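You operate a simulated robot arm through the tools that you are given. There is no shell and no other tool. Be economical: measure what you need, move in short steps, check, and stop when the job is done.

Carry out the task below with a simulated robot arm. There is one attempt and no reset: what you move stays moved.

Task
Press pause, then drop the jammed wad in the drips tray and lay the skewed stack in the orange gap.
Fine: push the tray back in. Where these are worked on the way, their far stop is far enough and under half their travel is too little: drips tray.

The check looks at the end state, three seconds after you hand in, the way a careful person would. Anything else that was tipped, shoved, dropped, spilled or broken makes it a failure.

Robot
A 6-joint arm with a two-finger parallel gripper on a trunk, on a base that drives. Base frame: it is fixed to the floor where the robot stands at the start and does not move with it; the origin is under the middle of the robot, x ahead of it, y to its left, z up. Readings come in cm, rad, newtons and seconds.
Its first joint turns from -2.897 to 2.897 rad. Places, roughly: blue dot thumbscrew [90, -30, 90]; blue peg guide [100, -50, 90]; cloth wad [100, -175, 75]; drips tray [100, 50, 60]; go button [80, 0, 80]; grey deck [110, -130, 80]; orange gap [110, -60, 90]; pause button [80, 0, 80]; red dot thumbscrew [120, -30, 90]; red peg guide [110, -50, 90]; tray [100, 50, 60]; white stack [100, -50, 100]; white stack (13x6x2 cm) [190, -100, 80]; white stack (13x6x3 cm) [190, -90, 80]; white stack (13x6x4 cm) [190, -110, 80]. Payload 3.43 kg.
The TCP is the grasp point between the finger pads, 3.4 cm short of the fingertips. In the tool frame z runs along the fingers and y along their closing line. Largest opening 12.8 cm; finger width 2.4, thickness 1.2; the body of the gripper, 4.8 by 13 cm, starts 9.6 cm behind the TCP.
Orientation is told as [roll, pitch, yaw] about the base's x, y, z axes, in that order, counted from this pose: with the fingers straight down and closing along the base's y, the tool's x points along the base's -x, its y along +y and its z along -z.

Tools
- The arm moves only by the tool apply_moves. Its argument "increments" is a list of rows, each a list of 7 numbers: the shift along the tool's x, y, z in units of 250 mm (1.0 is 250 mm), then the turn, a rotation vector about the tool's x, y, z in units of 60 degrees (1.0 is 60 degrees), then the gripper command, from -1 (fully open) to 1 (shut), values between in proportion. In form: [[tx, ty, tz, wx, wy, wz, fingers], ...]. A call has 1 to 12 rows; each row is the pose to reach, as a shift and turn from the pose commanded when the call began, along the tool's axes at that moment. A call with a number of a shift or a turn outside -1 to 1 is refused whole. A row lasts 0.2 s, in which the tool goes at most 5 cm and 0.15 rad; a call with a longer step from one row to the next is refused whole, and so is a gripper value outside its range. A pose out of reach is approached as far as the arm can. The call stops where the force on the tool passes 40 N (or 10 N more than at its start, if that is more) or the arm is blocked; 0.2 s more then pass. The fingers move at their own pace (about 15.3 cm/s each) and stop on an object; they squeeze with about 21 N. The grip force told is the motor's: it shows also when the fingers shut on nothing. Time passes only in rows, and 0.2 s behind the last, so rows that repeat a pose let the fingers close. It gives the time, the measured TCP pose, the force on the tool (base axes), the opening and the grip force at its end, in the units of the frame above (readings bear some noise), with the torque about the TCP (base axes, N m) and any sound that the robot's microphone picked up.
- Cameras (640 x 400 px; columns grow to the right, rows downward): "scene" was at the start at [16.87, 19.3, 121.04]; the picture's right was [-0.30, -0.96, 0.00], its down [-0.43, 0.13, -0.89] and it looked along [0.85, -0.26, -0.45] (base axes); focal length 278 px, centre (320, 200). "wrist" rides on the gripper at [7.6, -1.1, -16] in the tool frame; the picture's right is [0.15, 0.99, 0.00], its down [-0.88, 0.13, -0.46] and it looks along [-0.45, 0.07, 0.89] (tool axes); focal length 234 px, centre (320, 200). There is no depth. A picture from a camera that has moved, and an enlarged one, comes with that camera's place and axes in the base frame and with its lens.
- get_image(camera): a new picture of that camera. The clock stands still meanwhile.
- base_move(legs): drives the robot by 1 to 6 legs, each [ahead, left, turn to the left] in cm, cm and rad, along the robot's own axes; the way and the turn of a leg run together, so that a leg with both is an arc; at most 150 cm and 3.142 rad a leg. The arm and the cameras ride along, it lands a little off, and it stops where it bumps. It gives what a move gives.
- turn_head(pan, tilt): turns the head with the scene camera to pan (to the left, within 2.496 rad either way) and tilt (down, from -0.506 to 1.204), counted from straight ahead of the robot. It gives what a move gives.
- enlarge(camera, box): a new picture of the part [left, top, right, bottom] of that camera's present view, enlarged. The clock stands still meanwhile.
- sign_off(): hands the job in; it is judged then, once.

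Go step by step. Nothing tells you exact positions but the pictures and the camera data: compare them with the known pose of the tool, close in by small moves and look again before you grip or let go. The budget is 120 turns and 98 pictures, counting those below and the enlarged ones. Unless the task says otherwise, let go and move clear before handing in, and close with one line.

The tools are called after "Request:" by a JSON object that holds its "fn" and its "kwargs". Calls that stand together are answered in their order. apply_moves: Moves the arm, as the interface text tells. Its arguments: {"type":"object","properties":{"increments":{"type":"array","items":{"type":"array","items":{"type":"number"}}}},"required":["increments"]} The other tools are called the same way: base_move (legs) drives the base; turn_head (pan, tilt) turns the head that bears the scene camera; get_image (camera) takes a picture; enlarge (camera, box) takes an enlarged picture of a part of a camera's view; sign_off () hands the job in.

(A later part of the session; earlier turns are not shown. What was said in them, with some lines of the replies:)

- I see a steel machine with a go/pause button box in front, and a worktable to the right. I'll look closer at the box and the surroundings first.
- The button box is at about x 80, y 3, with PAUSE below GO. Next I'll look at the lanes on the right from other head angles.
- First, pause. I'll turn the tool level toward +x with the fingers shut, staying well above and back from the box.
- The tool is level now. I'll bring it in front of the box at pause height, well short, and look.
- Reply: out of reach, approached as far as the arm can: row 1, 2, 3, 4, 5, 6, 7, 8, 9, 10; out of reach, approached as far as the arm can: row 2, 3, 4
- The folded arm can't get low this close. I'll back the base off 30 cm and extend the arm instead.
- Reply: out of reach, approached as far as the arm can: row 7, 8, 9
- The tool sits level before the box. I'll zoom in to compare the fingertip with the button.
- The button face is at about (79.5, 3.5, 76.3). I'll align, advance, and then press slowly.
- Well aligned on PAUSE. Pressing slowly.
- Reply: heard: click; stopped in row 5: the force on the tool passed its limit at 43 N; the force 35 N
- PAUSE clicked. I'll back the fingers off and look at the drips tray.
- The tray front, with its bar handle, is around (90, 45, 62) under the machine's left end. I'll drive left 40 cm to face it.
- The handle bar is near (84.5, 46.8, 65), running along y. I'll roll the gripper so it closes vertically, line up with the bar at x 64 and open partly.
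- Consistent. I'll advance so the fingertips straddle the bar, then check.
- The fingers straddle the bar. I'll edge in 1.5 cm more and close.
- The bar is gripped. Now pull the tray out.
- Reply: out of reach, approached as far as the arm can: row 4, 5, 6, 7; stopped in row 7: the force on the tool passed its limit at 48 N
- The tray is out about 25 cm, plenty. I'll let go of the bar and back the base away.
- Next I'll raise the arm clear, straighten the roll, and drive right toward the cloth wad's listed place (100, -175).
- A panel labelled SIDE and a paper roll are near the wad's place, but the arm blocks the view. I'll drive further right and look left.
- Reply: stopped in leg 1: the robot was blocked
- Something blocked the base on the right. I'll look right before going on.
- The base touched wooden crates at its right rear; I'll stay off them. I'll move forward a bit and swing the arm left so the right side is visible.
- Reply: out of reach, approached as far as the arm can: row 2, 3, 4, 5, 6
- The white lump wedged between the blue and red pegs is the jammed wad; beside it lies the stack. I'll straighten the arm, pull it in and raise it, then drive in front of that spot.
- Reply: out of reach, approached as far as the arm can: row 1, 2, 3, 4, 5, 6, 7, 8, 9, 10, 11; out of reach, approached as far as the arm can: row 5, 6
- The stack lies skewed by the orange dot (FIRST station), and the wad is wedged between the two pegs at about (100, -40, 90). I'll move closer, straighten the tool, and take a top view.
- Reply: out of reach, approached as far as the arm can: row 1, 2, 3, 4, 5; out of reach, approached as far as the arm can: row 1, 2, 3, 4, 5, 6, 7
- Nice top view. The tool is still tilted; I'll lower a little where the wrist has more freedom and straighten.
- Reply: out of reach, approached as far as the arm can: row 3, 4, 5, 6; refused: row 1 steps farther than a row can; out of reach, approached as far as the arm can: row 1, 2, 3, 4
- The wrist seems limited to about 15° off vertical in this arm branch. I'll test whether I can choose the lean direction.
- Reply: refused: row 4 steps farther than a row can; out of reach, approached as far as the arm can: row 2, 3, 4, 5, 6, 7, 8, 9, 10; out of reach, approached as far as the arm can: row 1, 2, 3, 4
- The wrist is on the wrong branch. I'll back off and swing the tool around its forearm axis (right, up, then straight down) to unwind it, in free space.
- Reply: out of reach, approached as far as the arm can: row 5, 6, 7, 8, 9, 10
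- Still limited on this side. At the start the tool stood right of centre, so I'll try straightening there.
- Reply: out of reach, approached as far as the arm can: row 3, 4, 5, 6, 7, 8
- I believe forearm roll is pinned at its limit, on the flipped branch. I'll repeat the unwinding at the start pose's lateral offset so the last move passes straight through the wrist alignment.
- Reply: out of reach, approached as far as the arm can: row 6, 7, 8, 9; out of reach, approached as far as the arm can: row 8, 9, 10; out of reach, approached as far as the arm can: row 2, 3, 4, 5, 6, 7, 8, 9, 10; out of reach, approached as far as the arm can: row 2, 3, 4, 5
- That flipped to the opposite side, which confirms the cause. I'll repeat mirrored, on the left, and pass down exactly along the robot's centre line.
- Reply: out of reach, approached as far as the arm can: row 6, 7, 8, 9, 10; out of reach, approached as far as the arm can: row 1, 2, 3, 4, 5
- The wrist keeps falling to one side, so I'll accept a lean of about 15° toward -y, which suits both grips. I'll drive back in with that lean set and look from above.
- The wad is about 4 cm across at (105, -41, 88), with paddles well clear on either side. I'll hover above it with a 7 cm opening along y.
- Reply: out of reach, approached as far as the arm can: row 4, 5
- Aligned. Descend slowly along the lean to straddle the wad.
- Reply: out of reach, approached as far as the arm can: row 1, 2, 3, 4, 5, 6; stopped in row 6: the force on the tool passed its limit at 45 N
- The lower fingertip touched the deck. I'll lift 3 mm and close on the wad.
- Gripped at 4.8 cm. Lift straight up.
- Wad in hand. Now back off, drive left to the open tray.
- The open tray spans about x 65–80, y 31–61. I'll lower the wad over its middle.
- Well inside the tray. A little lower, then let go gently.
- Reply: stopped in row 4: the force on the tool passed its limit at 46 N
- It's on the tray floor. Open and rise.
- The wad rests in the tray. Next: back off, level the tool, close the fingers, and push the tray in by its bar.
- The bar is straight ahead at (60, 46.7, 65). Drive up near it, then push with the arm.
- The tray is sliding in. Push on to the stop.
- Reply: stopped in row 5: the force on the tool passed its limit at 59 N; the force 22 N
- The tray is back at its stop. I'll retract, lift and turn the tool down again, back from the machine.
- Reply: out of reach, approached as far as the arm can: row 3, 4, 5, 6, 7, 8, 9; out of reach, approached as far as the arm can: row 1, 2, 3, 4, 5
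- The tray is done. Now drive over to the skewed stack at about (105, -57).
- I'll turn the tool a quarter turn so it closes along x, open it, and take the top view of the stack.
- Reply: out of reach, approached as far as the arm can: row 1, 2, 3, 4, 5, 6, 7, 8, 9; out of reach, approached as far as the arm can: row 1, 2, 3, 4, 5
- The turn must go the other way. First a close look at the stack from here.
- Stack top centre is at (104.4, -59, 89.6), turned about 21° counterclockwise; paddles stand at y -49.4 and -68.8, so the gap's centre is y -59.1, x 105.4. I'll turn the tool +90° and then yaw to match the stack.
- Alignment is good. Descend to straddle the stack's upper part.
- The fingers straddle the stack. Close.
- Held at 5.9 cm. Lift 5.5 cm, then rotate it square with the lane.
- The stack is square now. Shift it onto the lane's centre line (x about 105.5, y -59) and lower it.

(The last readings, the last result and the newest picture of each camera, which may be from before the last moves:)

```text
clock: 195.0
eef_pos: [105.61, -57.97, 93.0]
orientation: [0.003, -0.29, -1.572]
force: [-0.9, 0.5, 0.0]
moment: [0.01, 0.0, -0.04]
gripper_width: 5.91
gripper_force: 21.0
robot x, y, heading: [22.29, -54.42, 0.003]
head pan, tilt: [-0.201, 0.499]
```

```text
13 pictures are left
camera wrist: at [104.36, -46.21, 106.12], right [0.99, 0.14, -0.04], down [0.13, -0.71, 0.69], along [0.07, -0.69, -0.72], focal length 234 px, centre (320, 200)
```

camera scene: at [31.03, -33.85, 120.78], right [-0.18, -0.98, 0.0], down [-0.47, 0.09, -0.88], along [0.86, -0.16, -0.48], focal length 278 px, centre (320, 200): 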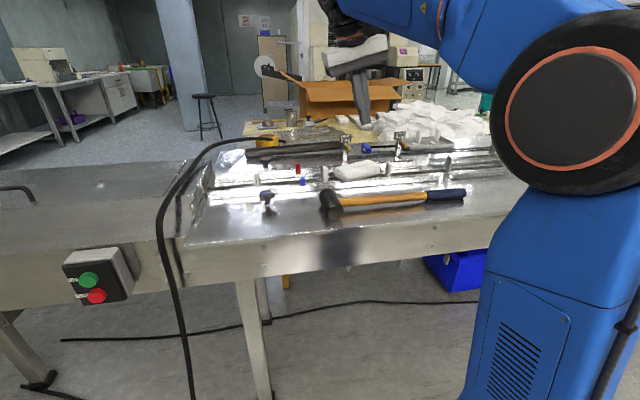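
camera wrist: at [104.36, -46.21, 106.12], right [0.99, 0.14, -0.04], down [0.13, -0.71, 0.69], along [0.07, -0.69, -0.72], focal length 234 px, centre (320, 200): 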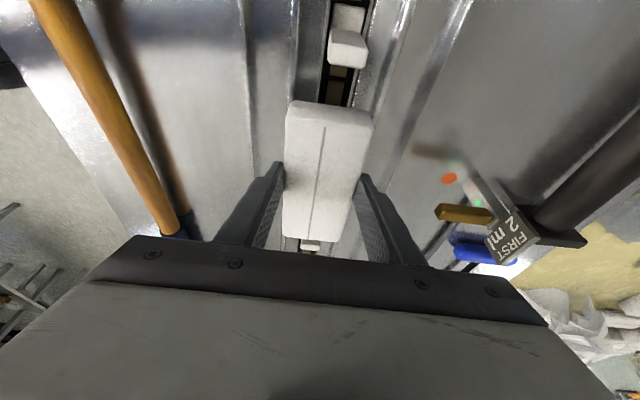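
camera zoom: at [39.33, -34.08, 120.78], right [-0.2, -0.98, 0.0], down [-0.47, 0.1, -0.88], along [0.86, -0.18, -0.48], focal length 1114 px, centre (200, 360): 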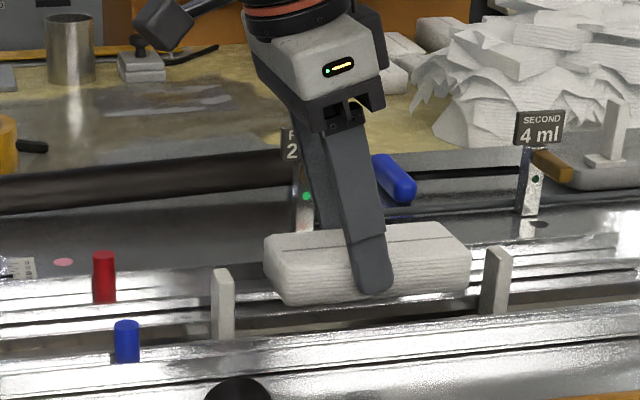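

Centred, both paddles clear. Lower the last bit gently.

Request:
{"fn": "apply_moves", "kwargs": {"increments": [[0.006, 0, 0.02, 0, 0, 0, 1], [0.012, 0, 0.04, 0, 0, 0, 1], [0.016, 0, 0.055, 0, 0, 0, 1], [0.019, 0, 0.064, 0, 0, 0, 1], [0.021, 0, 0.07, 0, 0, 0, 1], [0.021, 0, 0.07, 0, 0, 0, 1]]}}

Request:
{"fn": "enlarge", "kwargs": {"camera": "scene", "box": [270, 110, 430, 210]}}

```text
clock: 196.4
eef_pos: [105.64, -58.05, 91.12]
orientation: [0.003, -0.29, -1.572]
force: [1.0, 0.0, -1.3]
moment: [-0.05, -0.09, -0.06]
gripper_width: 5.88
gripper_force: 21.6
robot x, y, heading: [22.54, -54.45, -0.001]
head pan, tilt: [-0.201, 0.499]
```

```text
4.00 times, centred on (350, 160) of scene
camera zoom: at [39.34, -34.08, 120.78], right [-0.2, -0.98, 0.0], down [-0.47, 0.1, -0.88], along [0.86, -0.18, -0.48], focal length 1114 px, centre (200, 360)
```

zoom: 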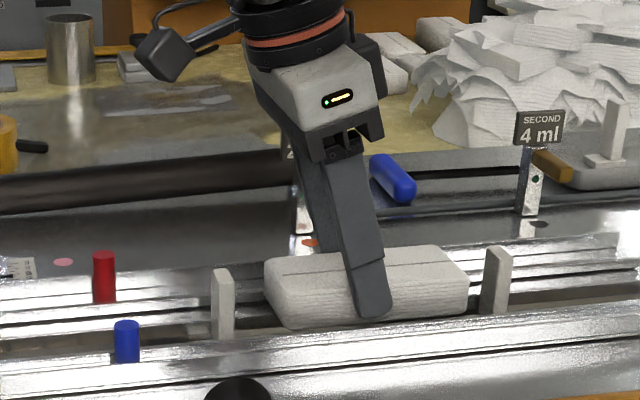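

No contact yet; the stack had been perched on a rail. Continue down in small steps.

Request:
{"fn": "apply_moves", "kwargs": {"increments": [[0.003, 0, 0.01, 0, 0, 0, 1], [0.006, 0, 0.02, 0, 0, 0, 1], [0.009, 0, 0.03, 0, 0, 0, 1], [0.009, 0, 0.03, 0, 0, 0, 1]]}}

```text
clock: 197.4
eef_pos: [105.61, -58.11, 90.62]
orientation: [0.01, -0.289, -1.572]
force: [6.8, -0.4, 29.0]
moment: [0.06, 0.7, -0.28]
gripper_width: 5.9
gripper_force: 21.2
robot x, y, heading: [22.38, -53.92, -0.007]
head pan, tilt: [-0.201, 0.499]
```

Request:
{"fn": "apply_moves", "kwargs": {"increments": [[-0.002, 0, -0.007, 0, 0, 0, 1], [-0.002, 0, -0.007, 0, 0, 0, 1]]}}

Request:
{"fn": "enlarge", "kwargs": {"camera": "scene", "box": [310, 140, 406, 200]}}

Request:
{"fn": "enlarge", "kwargs": {"camera": "wrist", "box": [210, 40, 450, 190]}}

```text
clock: 198.0
eef_pos: [105.71, -57.99, 90.75]
orientation: [0.004, -0.292, -1.571]
force: [2.6, -5.7, 16.1]
moment: [-0.19, 0.35, 0.17]
gripper_width: 5.9
gripper_force: 21.0
robot x, y, heading: [22.3, -54.4, -0.006]
head pan, tilt: [-0.201, 0.499]
```

```text
6.67 times, centred on (358, 170) of scene
camera zoom: at [39.3, -34.11, 120.79], right [-0.2, -0.98, 0.0], down [-0.47, 0.1, -0.88], along [0.86, -0.18, -0.48], focal length 1856 px, centre (67, 400)
```

zoom: 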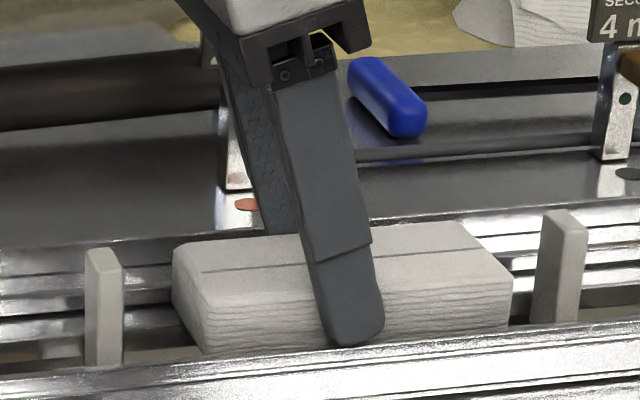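

```text
2.67 times, centred on (330, 115) of wrist
camera zoom: at [104.45, -46.28, 103.73], right [0.99, 0.14, -0.04], down [0.13, -0.71, 0.69], along [0.07, -0.69, -0.72], focal length 624 px, centre (293, 427)
```

zoom: 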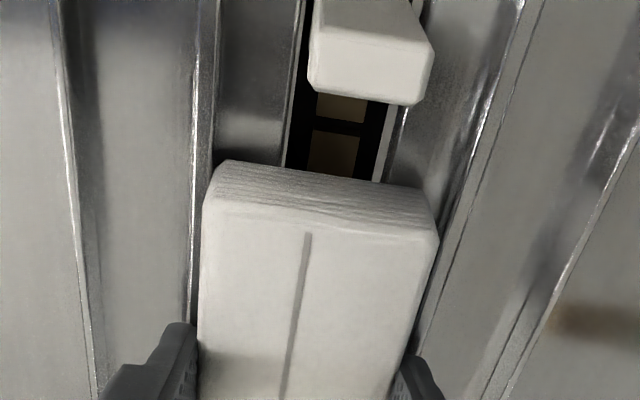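

The stack sits between the rails, slightly nearer the front one. I'll nudge 3 mm back to centre, set down, and open gently.

Request:
{"fn": "apply_moves", "kwargs": {"increments": [[-0.003, 0.0, -0.01, 0, 0, 0, 1], [-0.003, 0.013, -0.01, 0, 0, 0, 1], [0.0, 0.013, 0.0, 0, 0, 0, 1], [0.001, 0.013, 0.002, 0, 0, 0, 1], [0.001, 0.013, 0.002, 0, 0, 0, -0.05], [0.001, 0.013, 0.002, 0, 0, 0, -0.05]]}}

Request:
{"fn": "enlarge", "kwargs": {"camera": "scene", "box": [310, 140, 406, 200]}}

```text
clock: 199.4
eef_pos: [105.83, -57.85, 90.66]
orientation: [0.005, -0.291, -1.572]
force: [5.1, 1.4, 15.3]
moment: [0.07, 0.39, -0.12]
gripper_width: 6.46
gripper_force: 0.0
robot x, y, heading: [22.44, -54.27, -0.002]
head pan, tilt: [-0.201, 0.499]
```

```text
6.67 times, centred on (358, 170) of scene
camera zoom: at [39.3, -34.08, 120.79], right [-0.2, -0.98, 0.0], down [-0.47, 0.1, -0.88], along [0.86, -0.18, -0.48], focal length 1856 px, centre (67, 400)
```

zoom: 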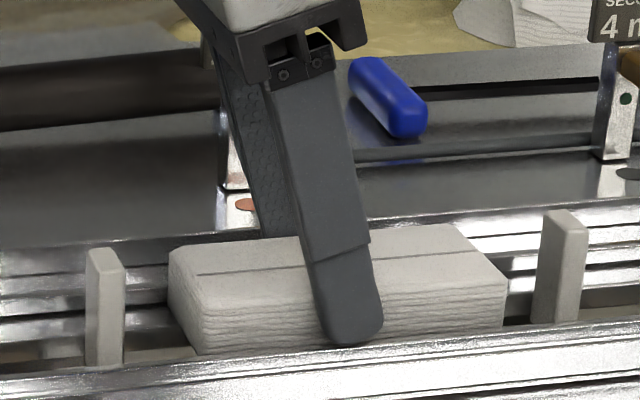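

Released. Rise straight up slowly, then look.

Request:
{"fn": "apply_moves", "kwargs": {"increments": [[-0.006, 0, -0.02, 0, 0, 0, -0.05], [-0.015, 0, -0.05, 0, 0, 0, -0.1], [-0.04, 0, -0.13, 0, 0, 0, -0.2], [-0.08, 0, -0.26, 0, 0, 0, -0.2], [-0.12, 0, -0.4, 0, 0, 0, -0.2], [-0.17, 0, -0.56, 0, 0, 0, -0.2], [-0.17, 0, -0.56, 0, 0, 0, -0.2]]}}

Request:
{"fn": "enlarge", "kwargs": {"camera": "scene", "box": [250, 110, 442, 230]}}

Request:
{"fn": "get_image", "kwargs": {"camera": "wrist"}}

```text
clock: 201.0
eef_pos: [105.96, -58.18, 105.43]
orientation: [0.003, -0.289, -1.574]
force: [-0.6, 0.0, 0.9]
moment: [0.01, 0.02, 0.01]
gripper_width: 7.67
gripper_force: 0.0
robot x, y, heading: [22.14, -54.55, -0.0]
head pan, tilt: [-0.201, 0.499]
```

```text
3.33 times, centred on (346, 170) of scene
camera zoom: at [39.33, -34.08, 120.78], right [-0.2, -0.98, 0.0], down [-0.47, 0.1, -0.88], along [0.86, -0.18, -0.48], focal length 928 px, centre (233, 300)
```

zoom: 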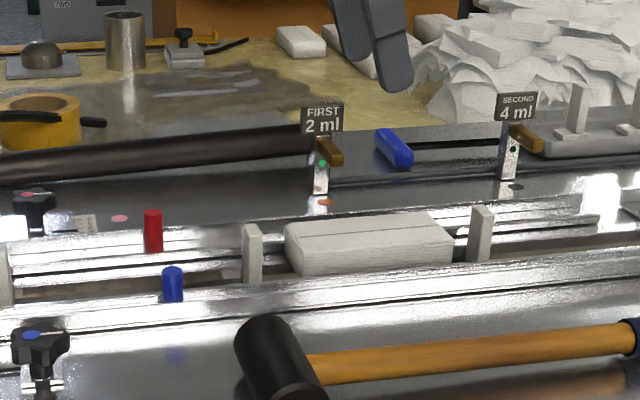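

```text
7 pictures are left
camera wrist: at [104.67, -46.34, 118.48], right [0.99, 0.14, -0.04], down [0.13, -0.71, 0.69], along [0.07, -0.69, -0.72], focal length 234 px, centre (320, 200)
```

wrist: 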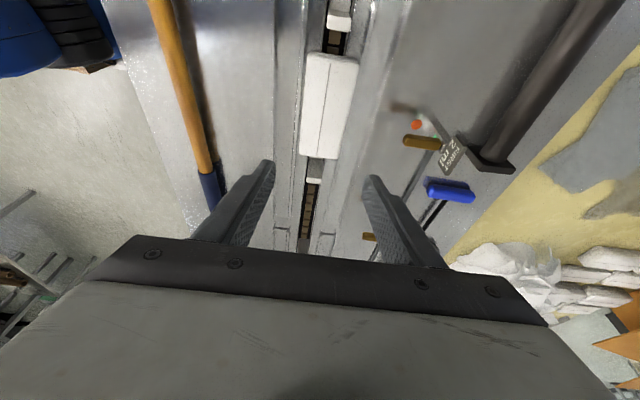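

The stack now lies square in the orange gap between its paddles. I'll back clear and take one last look at the tray.

Request:
{"fn": "base_move", "kwargs": {"legs": [[-50, 0, 0]]}}

Request:
{"fn": "turn_head", "kwargs": {"pan": 0.45, "tilt": 0.4}}

Request:
{"fn": "enlarge", "kwargs": {"camera": "scene", "box": [120, 100, 440, 300]}}

```text
clock: 203.9
eef_pos: [55.13, -57.88, 105.25]
orientation: [0.003, -0.289, -1.57]
force: [-0.2, 0.2, -0.3]
moment: [-0.01, 0.01, 0.01]
gripper_width: 7.7
gripper_force: 0.2
robot x, y, heading: [-28.91, -54.5, 0.002]
head pan, tilt: [-0.201, 0.499]
```

```text
clock: 205.0
eef_pos: [55.19, -57.89, 105.4]
orientation: [0.003, -0.289, -1.571]
force: [-0.8, -1.1, 0.1]
moment: [-0.01, -0.01, -0.01]
gripper_width: 7.67
gripper_force: 0.1
robot x, y, heading: [-28.27, -54.51, -0.001]
head pan, tilt: [0.45, 0.4]
```

```text
2.00 times, centred on (280, 200) of scene
camera zoom: at [-12.09, -28.18, 121.7], right [0.43, -0.9, 0.0], down [-0.35, -0.17, -0.92], along [0.83, 0.4, -0.39], focal length 557 px, centre (400, 200)
```

zoom: 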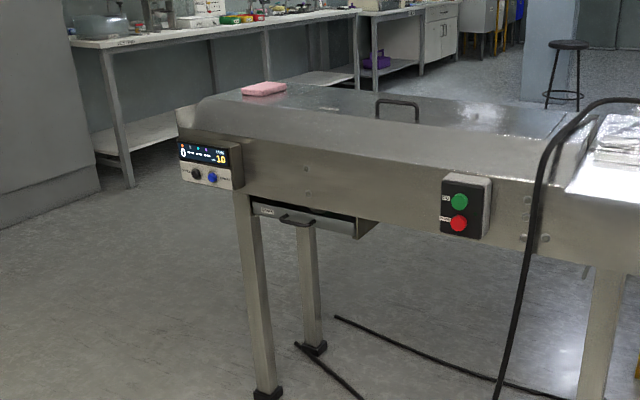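

The tray is shut, the wad is inside, the stack is in place and the arm is clear, so I'm handing in.

Request:
{"fn": "sign_off", "kwargs": {}}

```text
The job is handed in.
```

I pressed pause (it clicked), dropped the jammed wad in the drips tray and pushed the tray back in to its stop. The skewed stack now lies square in the orange gap. Early on, the base bumped some wooden crates to its right and stopped; I didn't see them move, but I didn't go back to check.
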